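You operate a simulated robot arm through the tools that you are given. There is no shell and no other tool.

The job below is to be done with a simulated robot arm. You get a single attempt, and the scene is never put back.

## Task
Pack the purple and cream bobbins in the small box and lock it. Set down upright: what you pick out.

The check looks at the end state, three seconds after you hand in, the way a careful person would. Anything else that was tipped, shoved, dropped, spilled or broken makes it a failure.

## Robot
A 7-joint arm with a two-finger parallel gripper, fixed in place. Base frame: the origin is at the foot of the arm, x ahead of it, y to its left, z up. Readings come in mm, rad, newtons and seconds.
Its first joint turns from -2.304 to 2.304 rad. Payload 3.91 kg.
The tool frame sits at the grasp point between the pads (the TCP): z along the fingers, y along the line on which they close. The tips reach 30 mm beyond it. Largest opening 110 mm; finger width 20, thickness 10; the body of the gripper, 48 by 112 mm, starts 55 mm behind the TCP.
Orientation is that of the tool frame in the base frame, as a unit quaternion [w, x, y, z]. With the fingers straight down and closing along the base's y, the tool's x points along the base's -x, its y along +y and its z along -z.

## Interface
- The arm moves only by the tool servo_tool. Its argument "steps" is a list of rows, each a list of 7 numbers: the opening, from 0 (shut) to 1 (fully open), then the shift along the base's x, y, z in mm, then the turn, a rotation vector about the base's x, y, z in rad. In form: [[grip, dx, dy, dz, ax, ay, az], ...]. A call has 1 to 20 rows; each row shifts and turns the commanded pose from where the row before left it. Each row takes 0.2 s and may step no farther than 50 mm and 0.15 rad from the row before; otherwise, or with a gripper value out of range, the whole call is refused. Where a pose cannot be reached the arm comes as near as it can. A force on the tool above 40 N (or 10 N above the force at the start of the call, whichever is more), or a blocked arm, ends the call early, and 0.2 s more pass. Each finger travels about 108 mm/s and halts on what it meets, pressing with about 24 N; the grip force reading is that of the motor and also rises with nothing between the fingers. The clock runs only during rows and for 0.2 s after the last one: add rows that do not move to give the fingers time. The reply holds the time, the measured pose of the TCP, the force on the tool along the base axes, the opening and the grip force, in the units named above and with some noise, with the torque about the TCP (base axes, N m) and any sound that the robot's microphone picked up.
- Cameras (640 x 400 px; columns grow to the right, rows downward): "scene" is fixed at [220.4, -649.4, 1593.5]; the picture's right is [0.51, -0.86, 0.00], its down [-0.65, -0.39, -0.65] and it looks along [0.56, 0.33, -0.76] (base axes); focal length 315 px, centre (320, 200). "wrist" rides on the gripper at [72, 17, -103] in the tool frame; the picture's right is [-0.23, 0.97, 0.00], its down [-0.76, -0.18, -0.62] and it looks along [-0.61, -0.14, 0.78] (tool axes); focal length 222 px, centre (320, 200). There is no depth. A picture from a camera that has moved, and an enlarged one, comes with that camera's place and axes in the base frame and with its lens.
- camera(camera): a new picture of that camera. The clock stands still meanwhile.
- enlarge(camera, box): a new picture of the part [left, top, right, bottom] of that camera's present view, enlarged. The clock stands still meanwhile.
- close_job(): hands the job in; it is judged then, once.

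Nothing tells you positions but the pictures and the camera data. Unless the task says otherwise, let go and move clear before handing in.

The tools are called as a command line: name --pt "numbers of a row" for each row, then --argument value for the rest, lists and objects as JSON in quotes. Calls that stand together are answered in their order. servo_tool: Moves the arm, as the interface text tells. Its arguments: {"type":"object","properties":{"steps":{"type":"array","items":{"type":"array","items":{"type":"number"}}}},"required":["steps"]} The other tools are called the same way: camera (camera) takes a picture; enlarge (camera, box) takes an enlarged picture of a part of a camera's view; close_job () hands the job in.

At the start:

```text
time: 0.0
tool_pos: [420.6, -432.1, 1281.4]
tool_rot: [-0.001, 0.0, 1.0, 0.0]
wrist_force: [-0.7, 0.7, 0.3]
ft_torque: [-0.01, 0.01, -0.01]
opening: 109.8
gripper_force: 0.0
```

scene: 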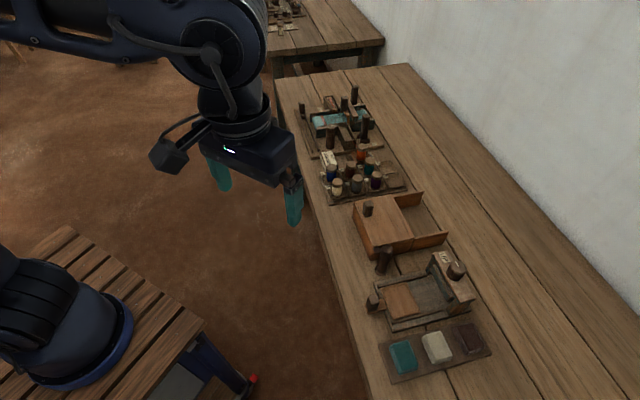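
wrist: 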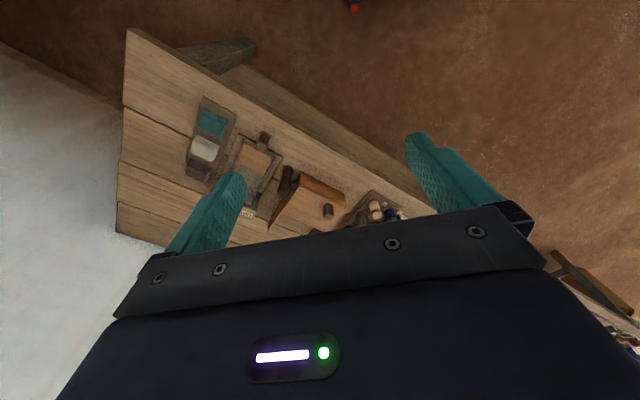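

I see a workbench with several fixtures: a tray of bobbins, a wooden box with a sliding lid or drawer, a second box-like frame, and a strip of coloured blocks. I'll enlarge the views before moving anything.

enlarge --camera "scene" --box '[290, 70, 420, 210]'

enlarge --camera "scene" --box '[330, 180, 500, 390]'

enlarge --camera "scene" --box '[310, 140, 410, 205]'

enlarge --camera "scene" --box '[340, 180, 460, 270]'

enlarge --camera "scene" --box '[360, 240, 480, 330]'

```text
2.86 times, centred on (355, 140) of scene
camera zoom: at [220.4, -649.4, 1593.5], right [0.51, -0.86, 0.0], down [-0.65, -0.39, -0.65], along [0.56, 0.33, -0.76], focal length 900 px, centre (220, 371)
```

zoom: 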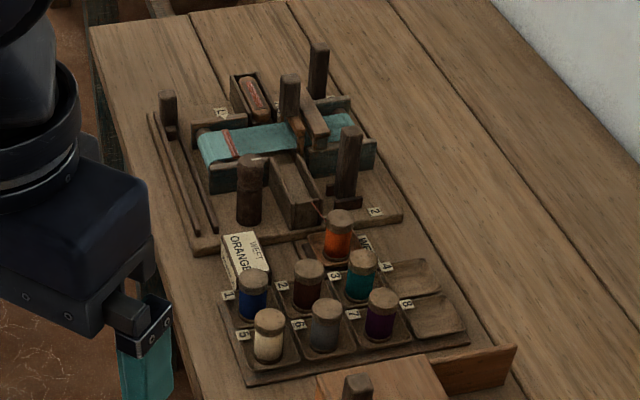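

```text
1.90 times, centred on (415, 285) of scene
camera zoom: at [220.4, -649.4, 1593.5], right [0.51, -0.86, 0.0], down [-0.65, -0.39, -0.65], along [0.56, 0.33, -0.76], focal length 600 px, centre (139, 38)
```

zoom: 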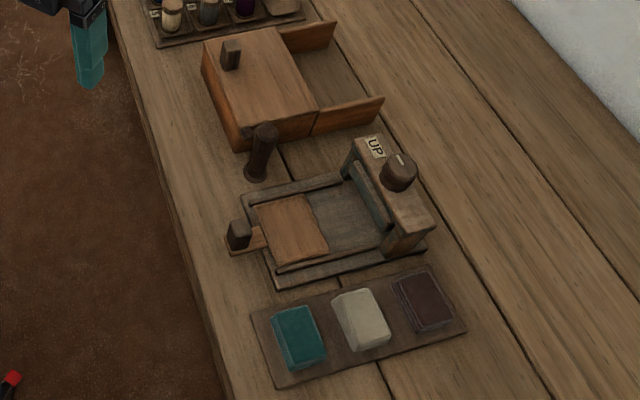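

```text
6.15 times, centred on (360, 172) of scene
camera zoom: at [220.4, -649.4, 1593.5], right [0.51, -0.86, 0.0], down [-0.65, -0.39, -0.65], along [0.56, 0.33, -0.76], focal length 1938 px, centre (74, 369)
```

zoom: 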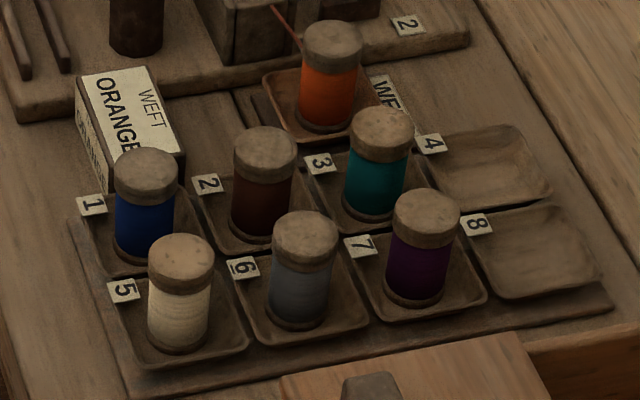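

```text
4.44 times, centred on (400, 225) of scene
camera zoom: at [220.4, -649.4, 1593.5], right [0.51, -0.86, 0.0], down [-0.65, -0.39, -0.65], along [0.56, 0.33, -0.76], focal length 1400 px, centre (-36, 89)
```

zoom: 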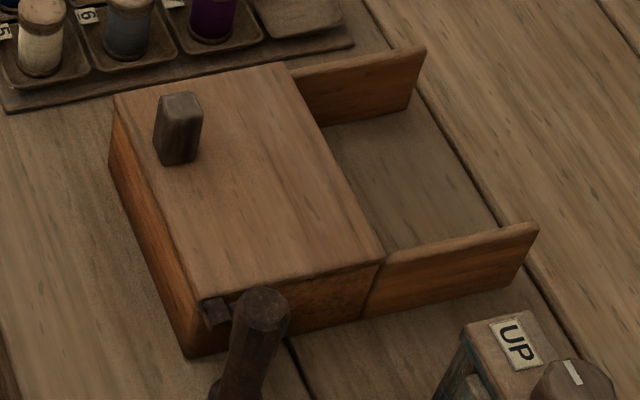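

```text
4.44 times, centred on (420, 285) of scene
camera zoom: at [220.4, -649.4, 1593.5], right [0.51, -0.86, 0.0], down [-0.65, -0.39, -0.65], along [0.56, 0.33, -0.76], focal length 1400 px, centre (-124, -178)
```

zoom: 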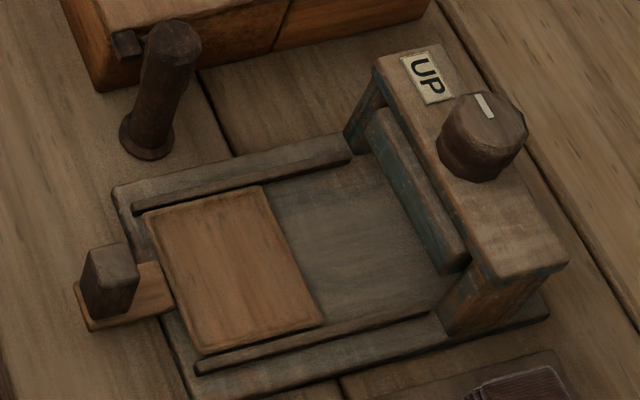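

The wooden box with a sliding lid sits mid-table. The bobbin tray is behind it, with cream in slot 5 and purple in slot 7. I estimate the table top at z≈850, with the furniture turned about 45°. I'll bring the wrist camera over for a closer look.

servo_tool --pt "1 40 0 -25 0 0 0" --pt "1 40 0 -25 0 0 0" --pt "1 40 0 -25 0 0 0" --pt "1 30 -5 -25 0 0 0" --pt "1 0 0 0 0 0 0"

camera --camera "wrist"

camera --camera "scene"

```text
time: 1.2
tool_pos: [572.9, -436.8, 1179.0]
tool_rot: [0.0, 0.0, 1.0, 0.0]
wrist_force: [-0.1, 0.0, 0.6]
ft_torque: [0.0, 0.01, 0.03]
opening: 110.1
gripper_force: 0.0
```

```text
taken
camera wrist: at [501.1, -419.4, 1281.8], right [0.23, 0.97, 0.0], down [0.76, -0.18, 0.62], along [0.61, -0.14, -0.78], focal length 222 px, centre (320, 200)
```

wrist: 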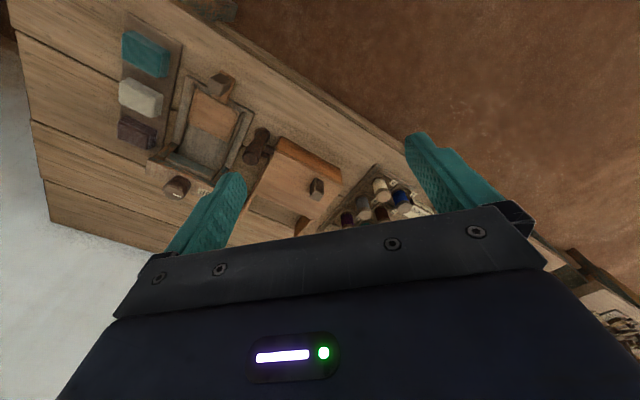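

```text
taken
```

scene: 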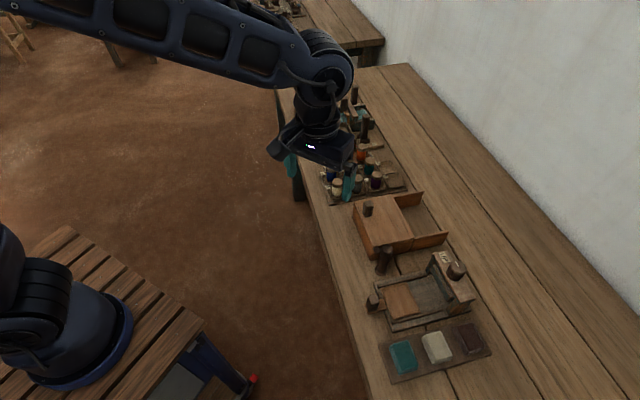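

The wrist camera mostly sees what is directly below it. I'll enlarge this view to pin down the table height and the box.

enlarge --camera "wrist" --box '[100, 20, 260, 120]'

enlarge --camera "wrist" --box '[140, 60, 300, 220]'

enlarge --camera "wrist" --box '[230, 115, 430, 240]'

```text
4.00 times, centred on (180, 70) of wrist
camera zoom: at [501.1, -419.4, 1281.8], right [0.23, 0.97, 0.0], down [0.76, -0.18, 0.62], along [0.61, -0.14, -0.78], focal length 888 px, centre (880, 720)
```

zoom: 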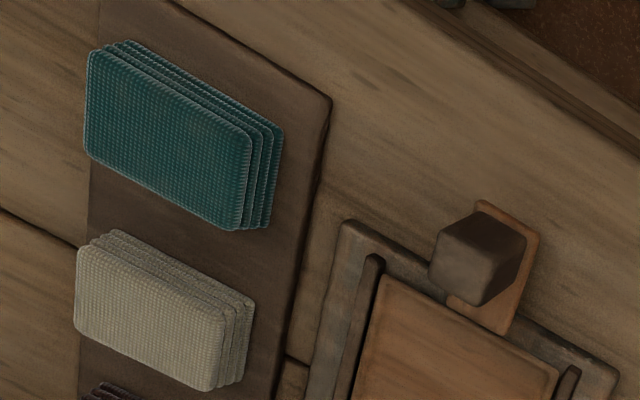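

```text
2.50 times, centred on (220, 140) of wrist
camera zoom: at [501.1, -419.4, 1281.8], right [0.23, 0.97, 0.0], down [0.76, -0.18, 0.62], along [0.61, -0.14, -0.78], focal length 555 px, centre (570, 350)
```

zoom: 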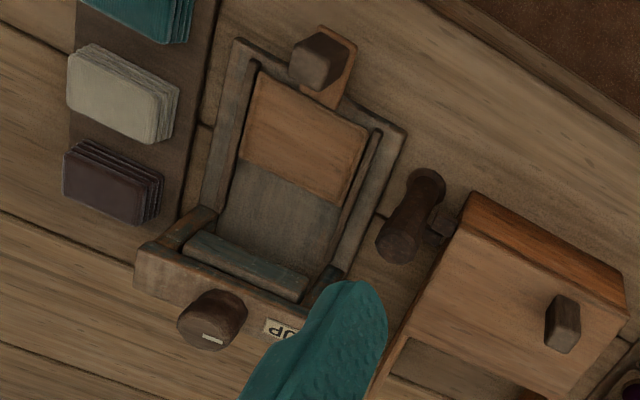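

```text
3.20 times, centred on (330, 178) of wrist
camera zoom: at [501.1, -419.4, 1281.8], right [0.23, 0.97, 0.0], down [0.76, -0.18, 0.62], along [0.61, -0.14, -0.78], focal length 711 px, centre (288, 272)
```

zoom: 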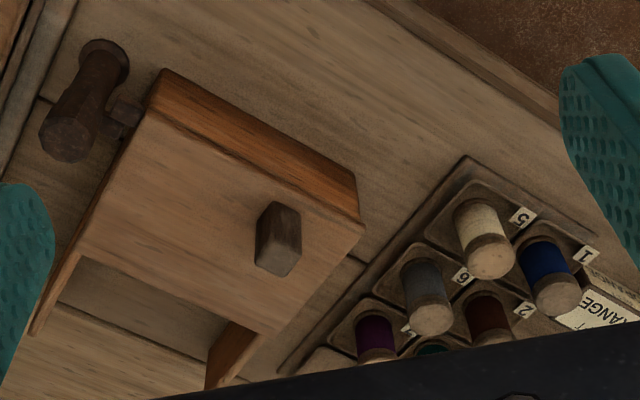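

The table top works out near z≈808. A dark post with a small tongue stands at the box's corner, and it looks like the lock. I'll move in above it for a close look.

servo_tool --pt "1 16 -25 -29 0 0 0" --pt "1 16 -25 -29 0 0 0" --pt "1 16 -25 -29 0 0 0" --pt "1 16 -25 -29 0 0 0" --pt "1 16 -25 -29 0 0 0" --pt "1 15 -25 -29 0 0 0" --pt "1 0 0 0 0 0 0"

camera --camera "wrist"

enlarge --camera "wrist" --box '[220, 20, 420, 200]'

```text
time: 2.8
tool_pos: [663.2, -587.6, 1004.6]
tool_rot: [0.0, 0.0, 1.0, 0.0]
wrist_force: [0.5, -0.4, 1.4]
ft_torque: [0.01, -0.01, 0.0]
opening: 110.0
gripper_force: 0.1
```

```text
taken
camera wrist: at [592.4, -570.0, 1107.7], right [0.23, 0.97, 0.0], down [0.76, -0.18, 0.62], along [0.61, -0.14, -0.78], focal length 222 px, centre (320, 200)
```

wrist: 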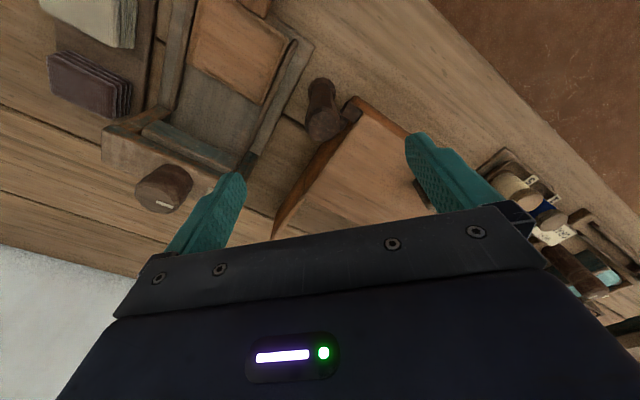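

```text
2.22 times, centred on (320, 110) of wrist
camera zoom: at [592.4, -570.0, 1107.7], right [0.23, 0.97, 0.0], down [0.76, -0.18, 0.62], along [0.61, -0.14, -0.78], focal length 494 px, centre (320, 400)
```

zoom: 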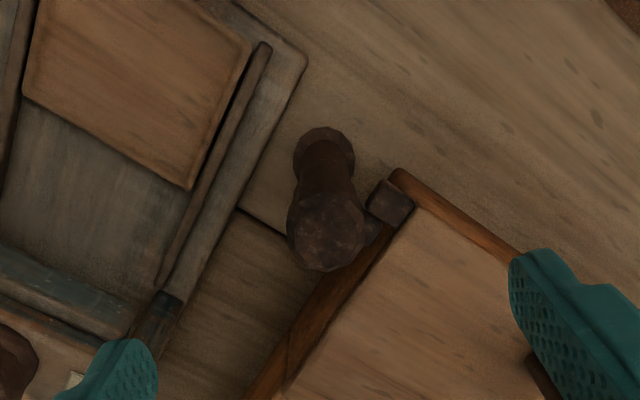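

The latch block appears to sit at the lid's near corner. I'll enlarge both views further to see how the tongue, post and lid relate.

enlarge --camera "wrist" --box '[295, 65, 385, 125]'

enlarge --camera "scene" --box '[360, 225, 420, 285]'

camera --camera "scene"

```text
6.67 times, centred on (340, 95) of wrist
camera zoom: at [592.4, -570.0, 1107.7], right [0.23, 0.97, 0.0], down [0.76, -0.18, 0.62], along [0.61, -0.14, -0.78], focal length 1481 px, centre (187, 900)
```

zoom: 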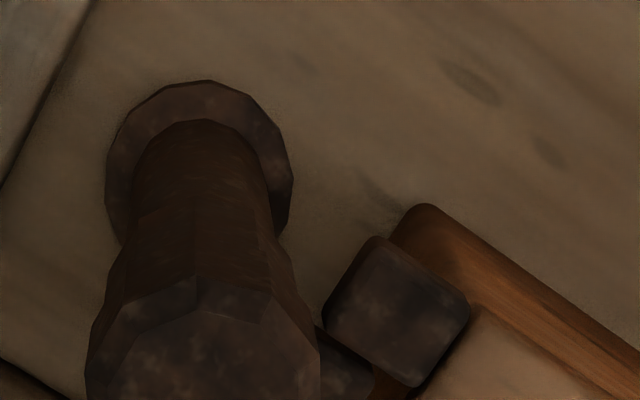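

```text
6.67 times, centred on (390, 255) of scene
camera zoom: at [220.4, -649.4, 1593.5], right [0.51, -0.86, 0.0], down [-0.65, -0.39, -0.65], along [0.56, 0.33, -0.76], focal length 2100 px, centre (-147, -167)
```

zoom: 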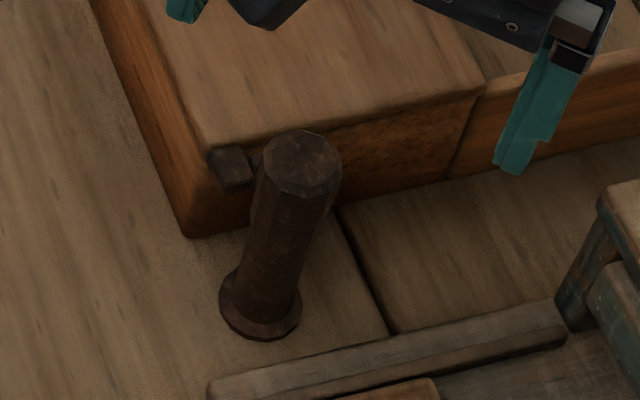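

```text
taken
```

scene: 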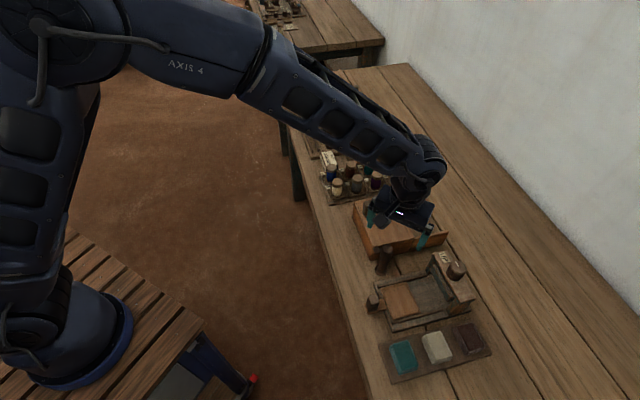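

There are two separate things here. One is a tall post standing about 20 mm off the box end at roughly (661, -585). The other is a small dark block on the box's end wall. I'll view that end wall from a lower angle to understand the lock before touching anything.

servo_tool --pt "1 -16 -8 0 0 0 0.143" --pt "1 -16 -8 0 0 0 0.143" --pt "1 -16 -8 0 0 0 0.143" --pt "1 -16 -8 0 0 0 0.143" --pt "1 -16 -8 0 0 0 0.143" --pt "1 -16 -8 0 0 0 0.143" --pt "1 0 0 -6 0.072 -0.0991 0" --pt "1 0 0 -6 0.072 -0.0991 0" --pt "1 0 0 -6 0.072 -0.0991 0" --pt "1 0 0 -6 0.072 -0.0991 0" --pt "1 0 0 0 0 0 0"

camera --camera "wrist"

enlarge --camera "wrist" --box '[250, 80, 410, 200]'

```text
time: 5.2
tool_pos: [569.1, -635.2, 982.2]
tool_rot: [0.239, -0.403, 0.882, 0.049]
wrist_force: [-0.3, -0.1, -0.7]
ft_torque: [0.02, -0.02, 0.01]
opening: 110.0
gripper_force: 0.0
```

```text
taken
camera wrist: at [478.0, -700.9, 1037.2], right [-0.59, 0.81, 0.0], down [0.32, 0.23, 0.92], along [0.74, 0.54, -0.4], focal length 222 px, centre (320, 200)
```

wrist: 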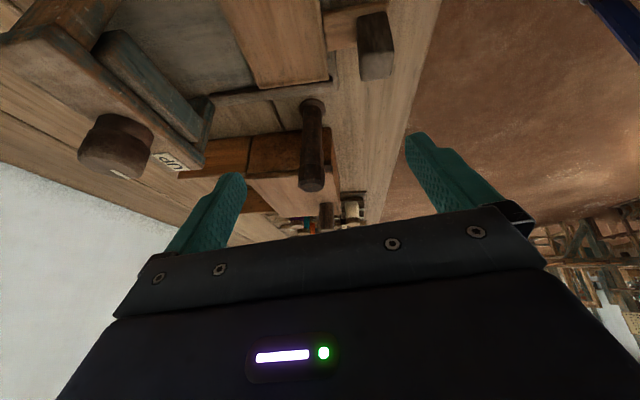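

```text
3.33 times, centred on (330, 140) of wrist
camera zoom: at [478.0, -700.9, 1037.2], right [-0.59, 0.81, 0.0], down [0.32, 0.23, 0.92], along [0.74, 0.54, -0.4], focal length 740 px, centre (287, 400)
```

zoom: 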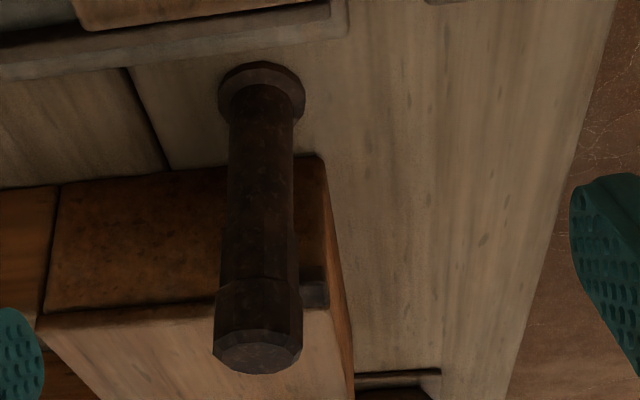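

The post hides the end wall from this direction. I'll swing round to see the block past it from the near side.

servo_tool --pt "1 -4 20 0 0 0 -0.148" --pt "1 -4 20 0 0 0 -0.148" --pt "1 -5 20 0 0 0 -0.148" --pt "1 0 0 0 0 0 0"

camera --camera "wrist"

enlarge --camera "wrist" --box '[260, 90, 400, 200]'

```text
time: 6.2
tool_pos: [555.0, -573.7, 982.7]
tool_rot: [0.243, -0.198, 0.95, -0.005]
wrist_force: [0.1, 0.0, -0.1]
ft_torque: [0.01, 0.01, 0.0]
opening: 110.4
gripper_force: 0.1
```

```text
taken
camera wrist: at [443.6, -594.1, 1037.1], right [-0.18, 0.98, 0.0], down [0.39, 0.07, 0.92], along [0.9, 0.17, -0.4], focal length 222 px, centre (320, 200)
```

wrist: 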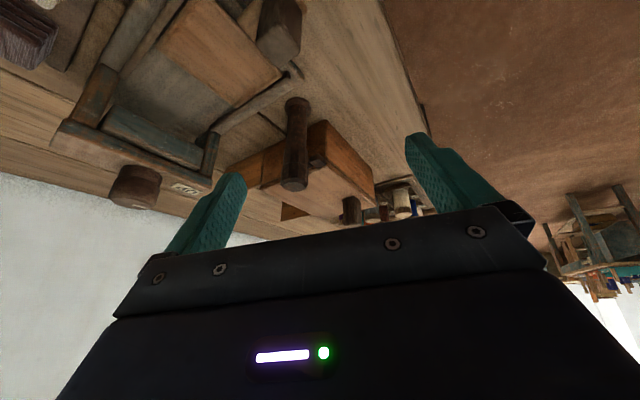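

```text
3.64 times, centred on (330, 145) of wrist
camera zoom: at [443.6, -594.1, 1037.1], right [-0.18, 0.98, 0.0], down [0.39, 0.07, 0.92], along [0.9, 0.17, -0.4], focal length 808 px, centre (284, 400)
```

zoom: 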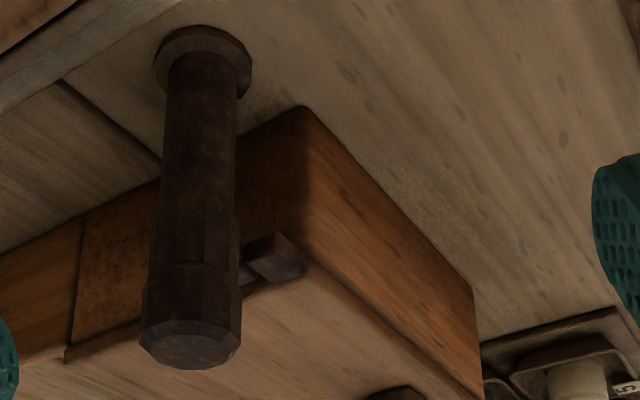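

The block has a thin rod running along the end wall, so it is probably a sliding bolt. The post then looks like a separate object standing close by. I'll go above the gap with the camera turned to see the bolt from the other side.

servo_tool --pt "1 0 0 5 -0.0225 0.1204 0" --pt "1 0 0 5 -0.0225 0.1204 0" --pt "1 0 0 5 -0.0225 0.1204 0" --pt "1 0 0 5 -0.0225 0.1204 0" --pt "1 20 3 0 0 0 0.146" --pt "1 20 3 0 0 0 0.146" --pt "1 20 3 0 0 0 0.146" --pt "1 20 3 0 0 0 0.146" --pt "1 20 3 0 0 0 0.146" --pt "1 20 3 0 0 0 0.146" --pt "1 20 3 0 0 0 0.146" --pt "1 20 3 0 0 0 0.146" --pt "1 0 0 0 0 0 0"

camera --camera "wrist"

enlarge --camera "wrist" --box '[250, 20, 410, 180]'

```text
time: 9.0
tool_pos: [715.9, -549.4, 1003.6]
tool_rot: [0.0, 0.712, -0.702, 0.0]
wrist_force: [-0.2, 0.3, 0.0]
ft_torque: [-0.03, 0.01, 0.01]
opening: 109.9
gripper_force: 0.0
```

```text
taken
camera wrist: at [700.7, -621.8, 1104.6], right [-0.98, 0.21, 0.0], down [0.17, 0.76, 0.62], along [0.13, 0.61, -0.78], focal length 222 px, centre (320, 200)
```

wrist: 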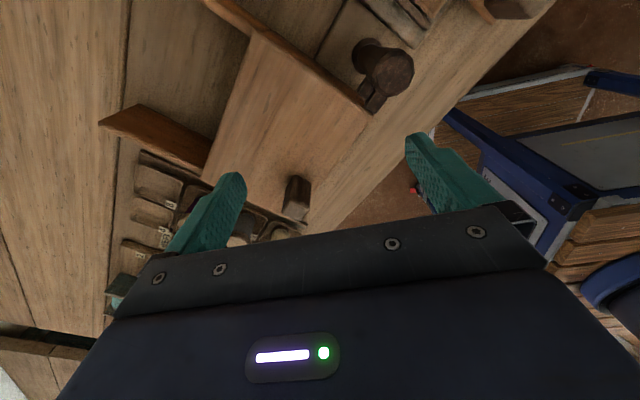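

```text
2.50 times, centred on (330, 100) of wrist
camera zoom: at [700.7, -621.8, 1104.6], right [-0.98, 0.21, 0.0], down [0.17, 0.76, 0.62], along [0.13, 0.61, -0.78], focal length 555 px, centre (295, 450)
```

zoom: 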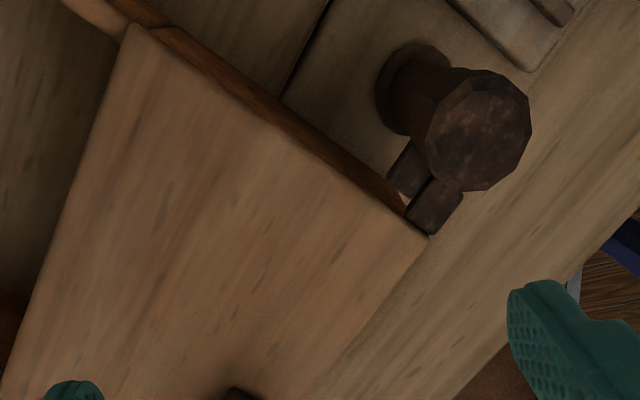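

enlarge --camera "wrist" --box '[340, 25, 430, 125]'

enlarge --camera "wrist" --box '[100, 80, 330, 240]'

```text
4.00 times, centred on (385, 75) of wrist
camera zoom: at [700.7, -621.8, 1104.6], right [-0.98, 0.21, 0.0], down [0.17, 0.76, 0.62], along [0.13, 0.61, -0.78], focal length 888 px, centre (60, 700)
```

zoom: 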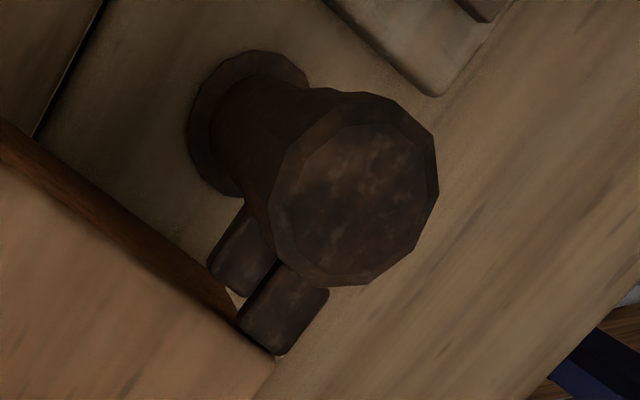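

```text
2.50 times, centred on (215, 160) of wrist
camera zoom: at [700.7, -621.8, 1104.6], right [-0.98, 0.21, 0.0], down [0.17, 0.76, 0.62], along [0.13, 0.61, -0.78], focal length 555 px, centre (582, 300)
```

zoom: 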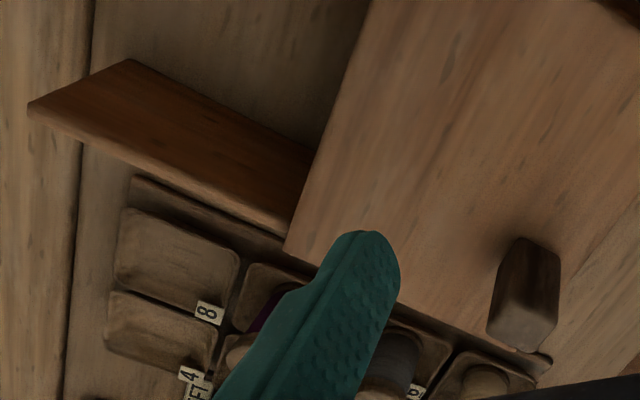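

The post seems to have a tongue reaching toward the end wall, just on the wall side of the lid's small lug. That would make it a turn-lock. I'll look from the wall side to confirm before turning it.

servo_tool --pt "1 -2 -7 0 0 0 0.143" --pt "1 -2 -7 0 0 0 0.143" --pt "1 -2 -7 0 0 0 0.143" --pt "1 -2 -7 0 0 0 0.143" --pt "1 -2 -7 0 0 0 0.143" --pt "1 -2 -7 0 0 0 0.143" --pt "1 0 -6 0 0 0 0.143" --pt "1 0 0 0 0 0 0"

camera --camera "wrist"

enlarge --camera "wrist" --box '[270, 80, 390, 200]'

```text
time: 10.8
tool_pos: [704.1, -598.7, 1003.3]
tool_rot: [0.0, 0.961, -0.277, 0.0]
wrist_force: [0.1, 0.2, 0.1]
ft_torque: [0.01, 0.04, -0.02]
opening: 109.9
gripper_force: 0.2
```

```text
taken
camera wrist: at [757.9, -650.2, 1104.9], right [-0.71, -0.71, 0.0], down [-0.55, 0.55, 0.62], along [-0.44, 0.44, -0.78], focal length 222 px, centre (320, 200)
```

wrist: 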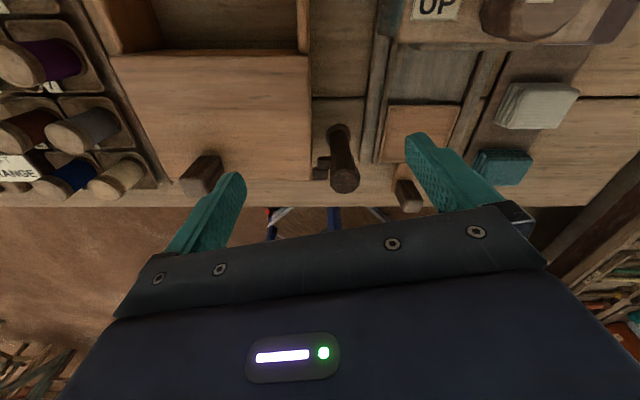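

```text
3.33 times, centred on (330, 140) of wrist
camera zoom: at [757.9, -650.2, 1104.9], right [-0.71, -0.71, 0.0], down [-0.55, 0.55, 0.62], along [-0.44, 0.44, -0.78], focal length 740 px, centre (287, 400)
```

zoom: 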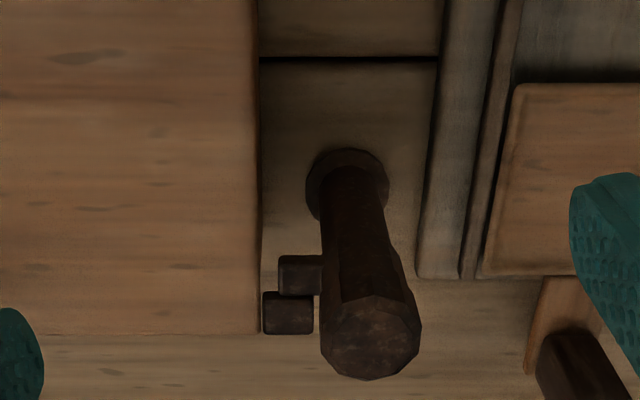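

Confirmed. The tongue on the post sits on the wall side of the lid's lug, so the lid is locked, and turning the post clockwise frees it. I'll centre over the post at about (657, -582, top 926) and lower the fingers around its head.

servo_tool --pt "0.6 -24 8 0 0 0 0" --pt "0.6 -23 8.5 0 0 0 0" --pt "0.6 0 0 -20 0 0 0" --pt "0.6 0 0 -20 0 0 0" --pt "0.6 0 0 -15 0 0 0" --pt "0.6 0 0 0 0 0 0"

camera --camera "wrist"

enlarge --camera "scene" --box '[340, 180, 460, 290]'

```text
time: 12.2
tool_pos: [656.5, -580.2, 947.1]
tool_rot: [0.0, 0.961, -0.276, -0.001]
wrist_force: [0.4, -0.7, 0.1]
ft_torque: [0.01, -0.03, 0.01]
opening: 66.0
gripper_force: 0.0
```

```text
taken
camera wrist: at [710.1, -633.4, 1049.2], right [-0.71, -0.7, 0.0], down [-0.55, 0.55, 0.62], along [-0.44, 0.44, -0.78], focal length 222 px, centre (320, 200)
```

wrist: 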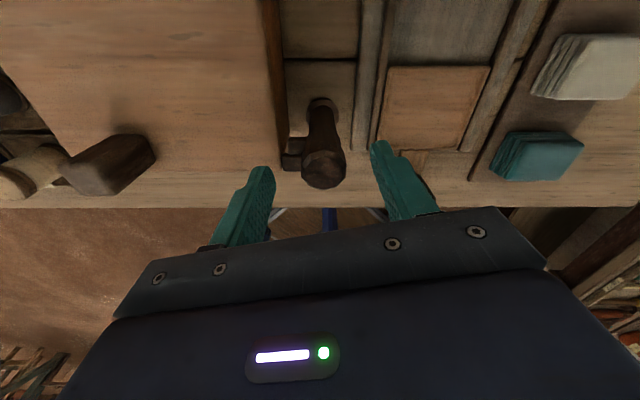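

```text
3.64 times, centred on (400, 235) of scene
camera zoom: at [220.4, -649.4, 1593.5], right [0.51, -0.86, 0.0], down [-0.65, -0.39, -0.65], along [0.56, 0.33, -0.76], focal length 1145 px, centre (29, 73)
```

zoom: 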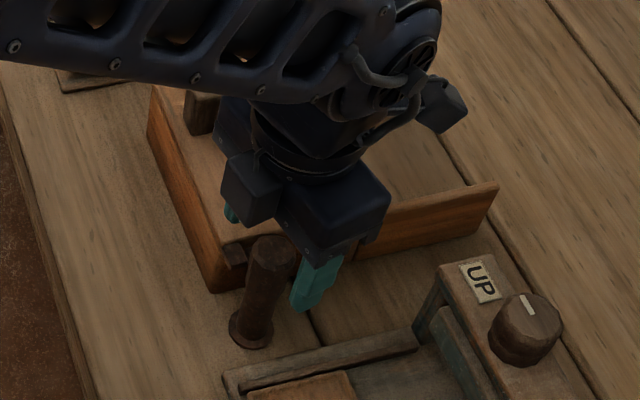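

The post head is centred between the fingers. I'll lower a little further and close on it.

servo_tool --pt "0.6 0.5 -2 -10 0 0 0" --pt "0.6 0 0 0 0 0 0" --pt "0.2 0 0 0 0 0 0" --pt "0.2 0 0 0 0 0 0" --pt "0.2 0 0 0 0 0 0"

enlarge --camera "wrist" --box '[230, 60, 430, 220]'

```text
time: 13.4
tool_pos: [656.8, -583.6, 936.9]
tool_rot: [0.0, 0.961, -0.277, 0.001]
wrist_force: [-5.9, -11.5, 1.5]
ft_torque: [-0.11, 0.2, 0.03]
opening: 28.9
gripper_force: 44.8
```

```text
2.50 times, centred on (330, 140) of wrist
camera zoom: at [709.9, -636.1, 1039.2], right [-0.71, -0.7, 0.0], down [-0.55, 0.56, 0.62], along [-0.44, 0.44, -0.78], focal length 555 px, centre (295, 350)
```

zoom: 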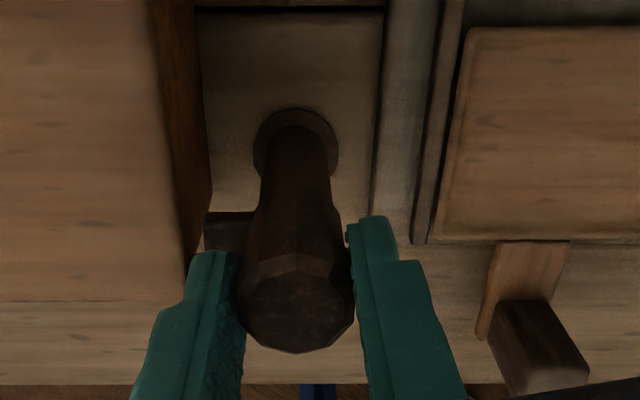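

The head is gripped at about 29 mm. There is a small side load, so I'll ease that and then begin turning clockwise in small steps.

servo_tool --pt "0.2 -0.6 -1.0 0 0 0 0" --pt "0.2 0 0 0 0 0 -0.05" --pt "0.2 0 0 0 0 0 -0.05" --pt "0.2 0 0 0 0 0 -0.05" --pt "0.2 0 0 0 0 0 0"

enlarge --camera "wrist" --box '[230, 60, 430, 220]'

```text
time: 14.6
tool_pos: [655.3, -584.3, 936.6]
tool_rot: [0.0, 0.938, -0.347, -0.001]
wrist_force: [-5.6, 3.1, -3.8]
ft_torque: [0.14, 0.11, 0.01]
opening: 29.0
gripper_force: 44.9
```

```text
2.50 times, centred on (330, 140) of wrist
camera zoom: at [701.5, -643.7, 1039.1], right [-0.81, -0.59, 0.0], down [-0.46, 0.63, 0.62], along [-0.37, 0.5, -0.78], focal length 555 px, centre (295, 350)
```

zoom: 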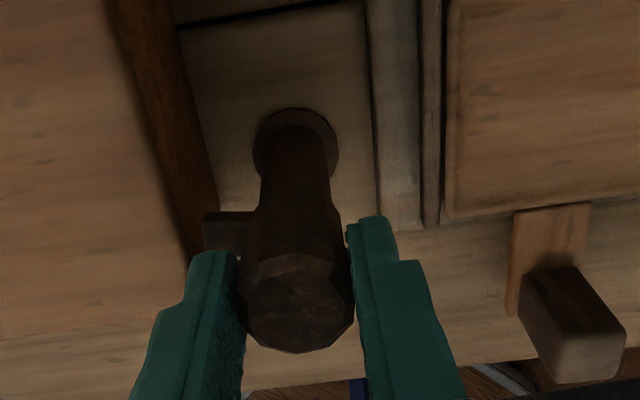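

The tongue is turning with the gripper, and the torque is very low. I'll continue to about 90° in total.

servo_tool --pt "0.2 0 0 0 0 0 -0.12" --pt "0.2 0 0 0 0 0 -0.12" --pt "0.2 0 0 0 0 0 -0.12" --pt "0.2 0 0 0 0 0 -0.12" --pt "0.2 0 0 0 0 0 -0.12" --pt "0.2 0 0 0 0 0 -0.12" --pt "0.2 0 0 0 0 0 0"

enlarge --camera "wrist" --box '[230, 60, 430, 220]'

```text
time: 16.4
tool_pos: [654.9, -584.7, 937.1]
tool_rot: [0.001, 0.754, -0.656, -0.002]
wrist_force: [-3.5, 0.4, 1.7]
ft_torque: [0.02, -0.1, 0.03]
opening: 28.8
gripper_force: 45.3
stopped in row 7: the force on the tool passed its limit at 41 N (the readings are from after the stop); the commanded pose is now the measured one
```

```text
2.50 times, centred on (330, 140) of wrist
camera zoom: at [650.5, -658.5, 1039.3], right [-1.0, 0.09, 0.0], down [0.07, 0.78, 0.62], along [0.05, 0.62, -0.78], focal length 555 px, centre (295, 350)
```

zoom: 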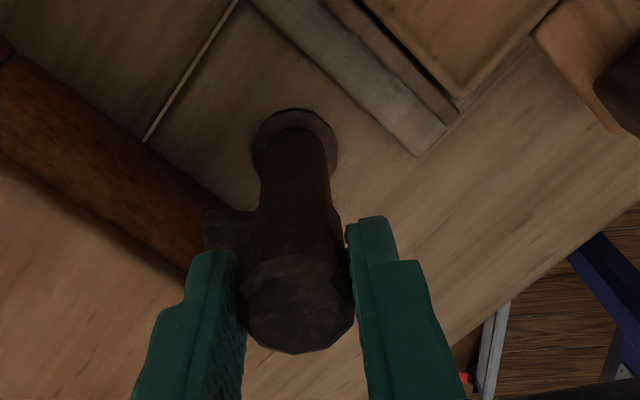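

About 50° is done, and then the force guard tripped at 41 N. I'll hold still for a reading and look at the tongue from the scene camera.

servo_tool --pt "0.2 0 0 0 0 0 0"

enlarge --camera "scene" --box '[360, 225, 420, 285]'

enlarge --camera "wrist" --box '[280, 110, 360, 190]'

```text
time: 16.8
tool_pos: [656.2, -585.4, 935.8]
tool_rot: [0.001, 0.754, -0.657, -0.001]
wrist_force: [-4.7, 0.2, 2.3]
ft_torque: [0.04, -0.09, 0.01]
opening: 28.6
gripper_force: 44.7
```

```text
6.67 times, centred on (390, 255) of scene
camera zoom: at [220.4, -649.4, 1593.5], right [0.51, -0.86, 0.0], down [-0.65, -0.39, -0.65], along [0.56, 0.33, -0.76], focal length 2100 px, centre (-147, -167)
```

zoom: 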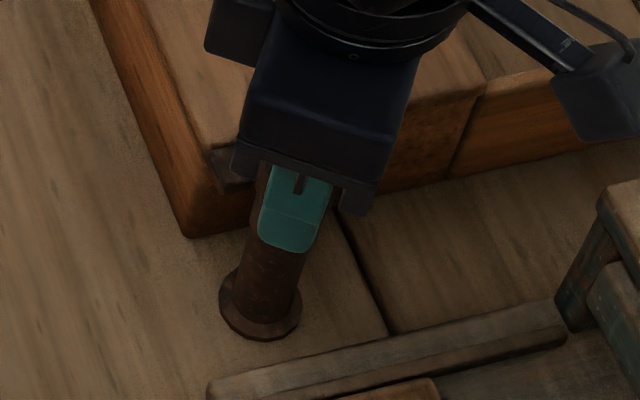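

```text
5.00 times, centred on (320, 150) of wrist
camera zoom: at [650.4, -658.5, 1039.2], right [-1.0, 0.09, 0.0], down [0.07, 0.78, 0.62], along [0.05, 0.62, -0.78], focal length 1111 px, centre (320, 450)
```

zoom: 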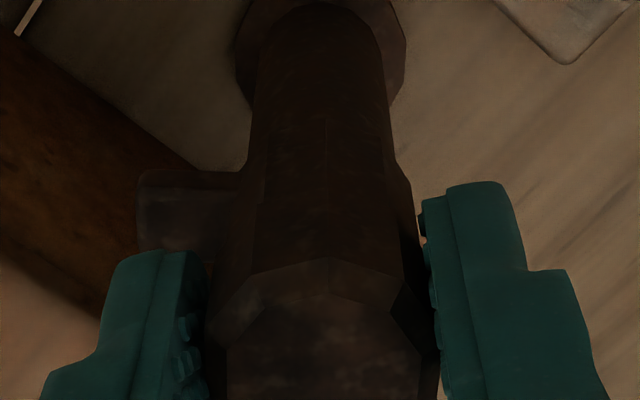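

Nothing appears to obstruct the tongue, so the spike was probably slight off-axis binding. I'll carry on more gently.

servo_tool --pt "0.2 0 0 0 0 0 -0.04" --pt "0.2 0 0 0 0 0 -0.04" --pt "0.2 0 0 0 0 0 -0.04" --pt "0.2 0 0 0 0 0 0"

enlarge --camera "wrist" --box '[230, 60, 430, 220]'

```text
time: 17.8
tool_pos: [655.5, -584.3, 936.7]
tool_rot: [0.0, 0.714, -0.7, -0.001]
wrist_force: [-6.7, -3.8, 16.0]
ft_torque: [-0.02, 0.02, 0.01]
opening: 28.6
gripper_force: 44.9
```

```text
2.50 times, centred on (330, 140) of wrist
camera zoom: at [641.3, -657.1, 1039.3], right [-0.98, 0.21, 0.0], down [0.16, 0.76, 0.62], along [0.13, 0.61, -0.78], focal length 555 px, centre (295, 350)
```

zoom: 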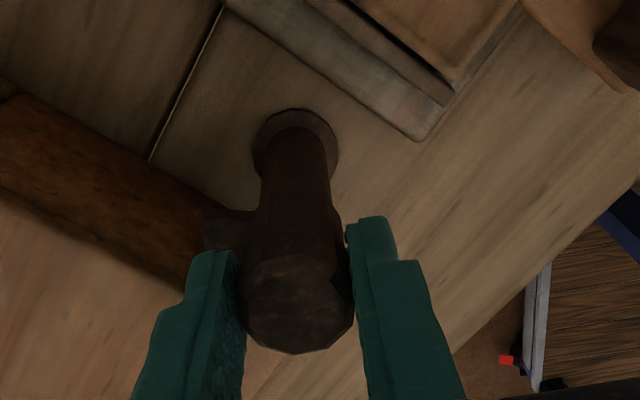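

The turn continues freely, with a little vertical load building in the grip. I'll relieve that slightly and keep turning.

servo_tool --pt "0.2 0 0 0.4 0 0 -0.05" --pt "0.2 0 0 0 0 0 -0.05" --pt "0.2 0 0 0 0 0 -0.05" --pt "0.2 0 0 0 0 0 -0.05" --pt "0.2 0 0 0 0 0 -0.05" --pt "0.2 0 0 0 0 0 -0.05" --pt "0.2 0 0 0 0 0 0"

enlarge --camera "wrist" --box '[230, 60, 430, 220]'

```text
time: 19.4
tool_pos: [655.4, -585.5, 936.0]
tool_rot: [0.0, -0.601, 0.799, 0.002]
wrist_force: [-8.9, -4.1, -13.0]
ft_torque: [-0.11, -0.36, 0.01]
opening: 28.4
gripper_force: 45.0
```

```text
2.50 times, centred on (330, 140) of wrist
camera zoom: at [620.2, -649.4, 1039.1], right [-0.87, 0.49, 0.0], down [0.38, 0.68, 0.62], along [0.3, 0.55, -0.78], focal length 555 px, centre (295, 350)
```

zoom: 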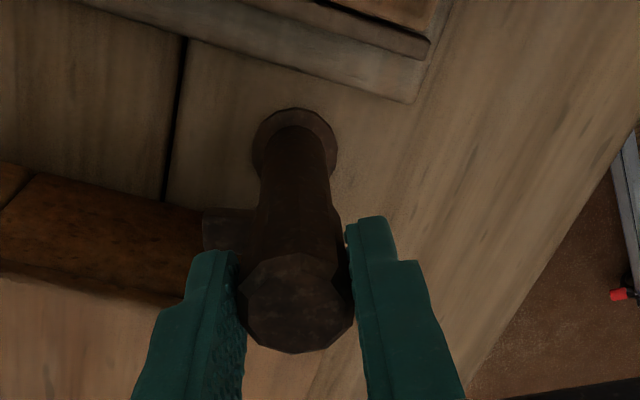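

The tongue is now about 74° round and nearly parallel with the end wall. I'll take it the last bit to 90° and then release.

servo_tool --pt "0.2 0 0 0 0 0 -0.05" --pt "0.2 0 0 0 0 0 -0.05" --pt "0.2 0 0 0 0 0 -0.05" --pt "0.2 0 0 0 0 0 -0.05" --pt "0.2 0 0 0 0 0 -0.05" --pt "0.2 0 0 0 0 0 -0.03" --pt "0.2 0 0 0 0 0 0"

enlarge --camera "wrist" --box '[230, 60, 430, 220]'

```text
time: 21.0
tool_pos: [653.5, -584.7, 936.6]
tool_rot: [0.0, -0.484, 0.875, 0.003]
wrist_force: [-23.5, -0.7, -11.9]
ft_torque: [-0.2, 0.2, 0.9]
opening: 29.2
gripper_force: 44.4
```

```text
2.50 times, centred on (330, 140) of wrist
camera zoom: at [603.5, -636.4, 1039.5], right [-0.7, 0.71, 0.0], down [0.56, 0.55, 0.62], along [0.44, 0.44, -0.78], focal length 555 px, centre (295, 350)
```

zoom: 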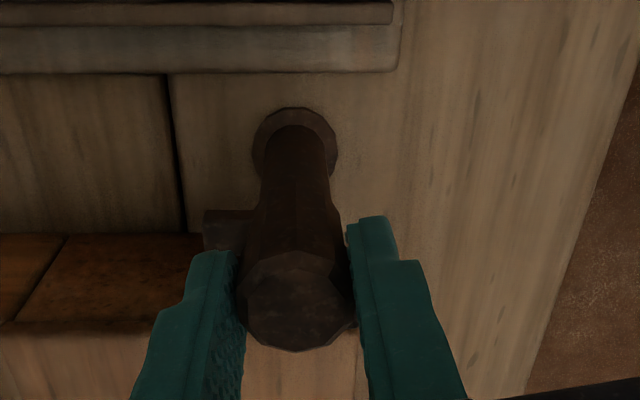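

The torque rose to 0.9 N·m, so the post has reached its stop with the tongue parallel to the wall. I'll release, lift clear and look.

servo_tool --pt "0.6 0 0 0 0 0 0" --pt "0.6 0 0 0 0 0 0" --pt "0.6 0 0 25 0 0 0" --pt "0.6 0 0 25 0 0 0" --pt "0.6 0 0 25 0 0 0" --pt "0.6 0 0 0 0 0 0"

camera --camera "wrist"

enlarge --camera "wrist" --box '[240, 40, 400, 200]'

```text
time: 22.4
tool_pos: [656.4, -585.7, 1012.2]
tool_rot: [0.0, -0.484, 0.875, 0.001]
wrist_force: [0.0, -0.2, 0.2]
ft_torque: [-0.03, 0.03, 0.01]
opening: 66.1
gripper_force: 0.0
```

```text
taken
camera wrist: at [604.9, -637.2, 1114.8], right [-0.7, 0.71, 0.0], down [0.56, 0.55, 0.62], along [0.44, 0.44, -0.78], focal length 222 px, centre (320, 200)
```

wrist: 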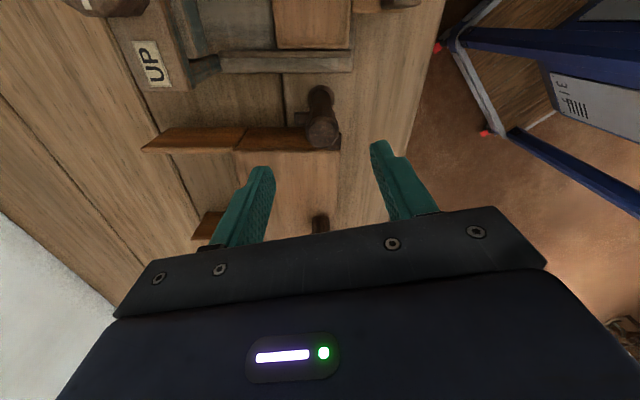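

```text
2.50 times, centred on (320, 120) of wrist
camera zoom: at [604.9, -637.2, 1114.8], right [-0.7, 0.71, 0.0], down [0.56, 0.55, 0.62], along [0.44, 0.44, -0.78], focal length 555 px, centre (320, 400)
```

zoom: 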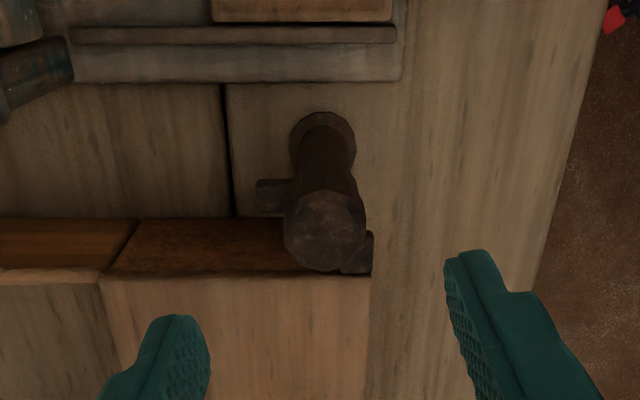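

The lock is open, with the tongue now clear of the lug's path. Next I'll go above the lid handle at about (762, -483), turning the gripper to close across the slide direction.

servo_tool --pt "0.6 7.5 9.5 0 0 0 -0.138" --pt "0.6 7.5 9.5 0 0 0 -0.138" --pt "0.6 7.5 9.5 0 0 0 -0.138" --pt "0.6 7.5 9.5 0 0 0 -0.138" --pt "0.6 7.5 9.5 0 0 0 -0.138" --pt "0.6 7.5 9.5 0 0 0 -0.138" --pt "0.6 7.5 9.5 0 0 0 -0.138" --pt "0.6 7.5 9.5 0 0 0 -0.138" --pt "0.6 7.5 9.5 0 0 0 -0.138" --pt "0.6 7.5 9.5 0 0 0 -0.138" --pt "0.6 7.5 8 0 0 0 -0.138" --pt "0.6 7.5 0 0 0 0 -0.138" --pt "0.6 7.5 0 0 0 0 -0.138" --pt "0.6 0 0 0 0 0 0"

camera --camera "wrist"

camera --camera "scene"

```text
time: 25.4
tool_pos: [753.2, -483.1, 1013.3]
tool_rot: [0.001, 0.382, 0.924, 0.001]
wrist_force: [0.1, 0.1, 0.1]
ft_torque: [0.01, 0.0, 0.0]
opening: 66.2
gripper_force: 0.0
```

```text
taken
camera wrist: at [715.4, -418.9, 1114.9], right [0.85, 0.53, 0.0], down [0.41, -0.66, 0.62], along [0.33, -0.53, -0.78], focal length 222 px, centre (320, 200)
```

wrist: 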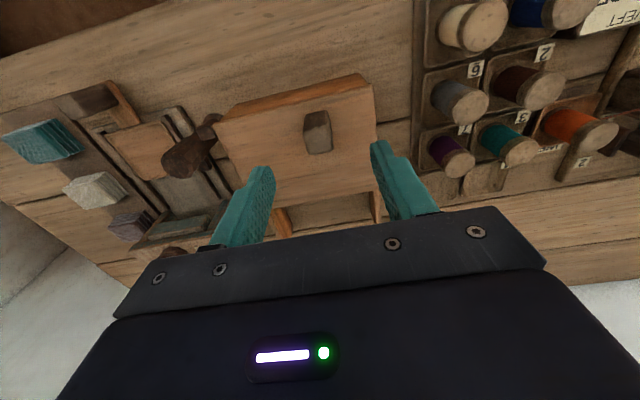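

```text
taken
```

scene: 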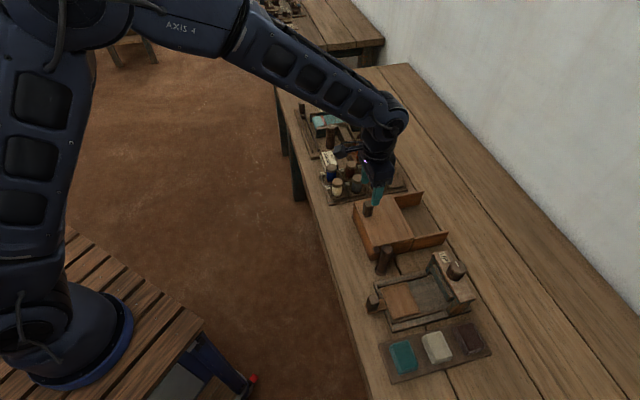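

Good view of the lid, handle and bobbins from the near side. I'll enlarge to fix the handle and bobbin positions.

enlarge --camera "wrist" --box '[200, 60, 400, 230]'

enlarge --camera "wrist" --box '[400, 0, 640, 200]'

```text
2.35 times, centred on (300, 145) of wrist
camera zoom: at [715.4, -418.9, 1114.9], right [0.85, 0.53, 0.0], down [0.41, -0.66, 0.62], along [0.33, -0.53, -0.78], focal length 523 px, centre (367, 329)
```

zoom: 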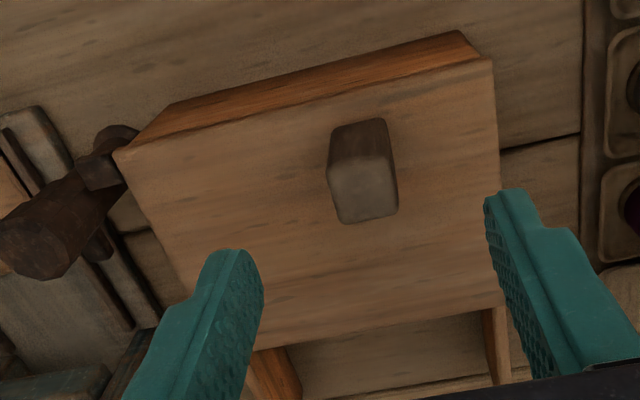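

```text
2.00 times, centred on (520, 100) of wrist
camera zoom: at [715.4, -418.9, 1114.9], right [0.85, 0.53, 0.0], down [0.41, -0.66, 0.62], along [0.33, -0.53, -0.78], focal length 444 px, centre (-80, 400)
```

zoom: 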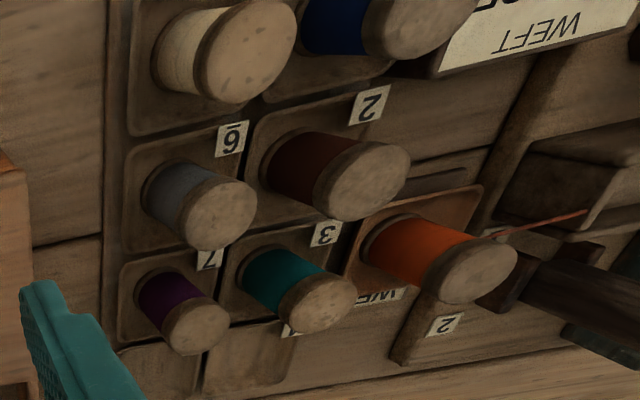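

The handle is about 26 mm square and 40 mm tall, centred near (760, -489), with the lid top at about 888. I'll tilt the fingertips slightly outward, which gives extra reach for sliding, and come down around it.

servo_tool --pt "0.6 2 -1.5 -10 -0.0884 -0.0884 0" --pt "0.6 2 -1.5 -10 -0.0884 -0.0884 0" --pt "0.6 0 0 -15 0 0 0" --pt "0.6 0 0 -13 0 0 0" --pt "0.6 0 0 0 0 0 0"

camera --camera "wrist"

enlarge --camera "wrist" --box '[200, 60, 420, 230]'

```text
time: 26.6
tool_pos: [757.2, -485.9, 964.9]
tool_rot: [0.117, 0.378, 0.917, -0.046]
wrist_force: [0.4, 0.4, -0.6]
ft_torque: [-0.03, -0.01, -0.01]
opening: 66.1
gripper_force: 0.1
```

```text
taken
camera wrist: at [702.0, -404.8, 1045.7], right [0.84, 0.53, 0.06], down [0.29, -0.54, 0.79], along [0.46, -0.65, -0.61], focal length 222 px, centre (320, 200)
```

wrist: 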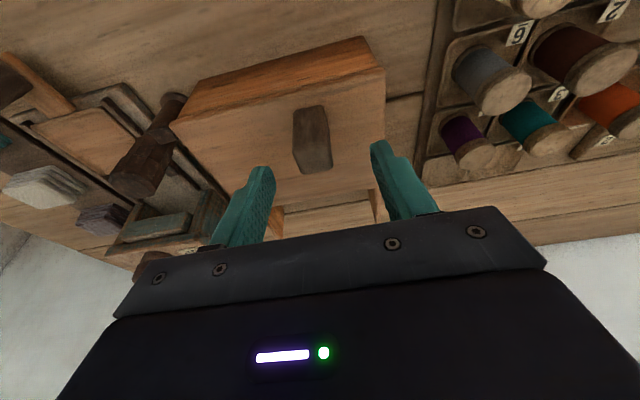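

```text
2.35 times, centred on (310, 145) of wrist
camera zoom: at [702.0, -404.8, 1045.7], right [0.84, 0.53, 0.06], down [0.29, -0.54, 0.79], along [0.46, -0.65, -0.61], focal length 523 px, centre (344, 329)
```

zoom: 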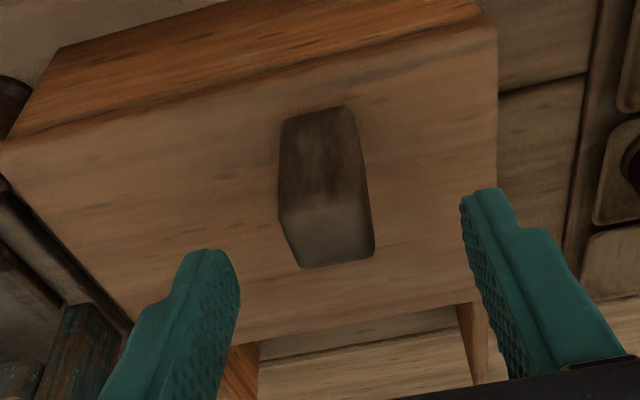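

The handle sits centred between the fingers at (760, -490). I'll descend to z≈930 and grip it.

servo_tool --pt "0.6 0 0 -15 0 0 0" --pt "0.6 0.5 -0.5 -15 0 0 0" --pt "0.6 0 0 -4 0 0 0" --pt "0.6 0 0 0 0 0 0" --pt "0.1 0 0 0 0 0 0" --pt "0.1 0 0 0 0 0 0" --pt "0.1 0 0 0 0 0 0"

enlarge --camera "wrist" --box '[200, 60, 420, 230]'

```text
time: 28.2
tool_pos: [756.5, -487.1, 929.9]
tool_rot: [0.116, 0.38, 0.917, -0.047]
wrist_force: [-16.9, -16.0, -1.1]
ft_torque: [-1.17, 0.9, 0.08]
opening: 24.2
gripper_force: 45.2
```

```text
2.35 times, centred on (310, 145) of wrist
camera zoom: at [701.7, -407.6, 1011.2], right [0.84, 0.53, 0.06], down [0.29, -0.54, 0.79], along [0.45, -0.65, -0.61], focal length 523 px, centre (344, 329)
```

zoom: 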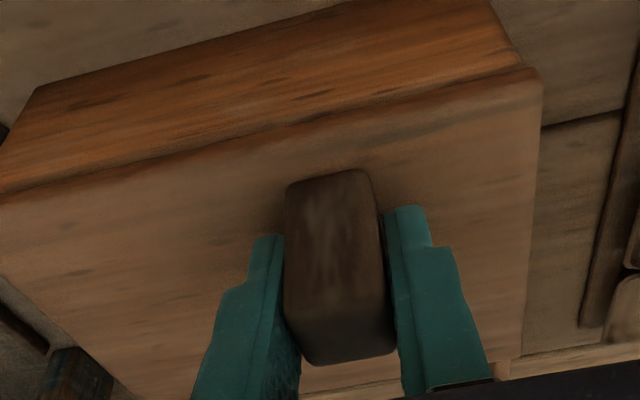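

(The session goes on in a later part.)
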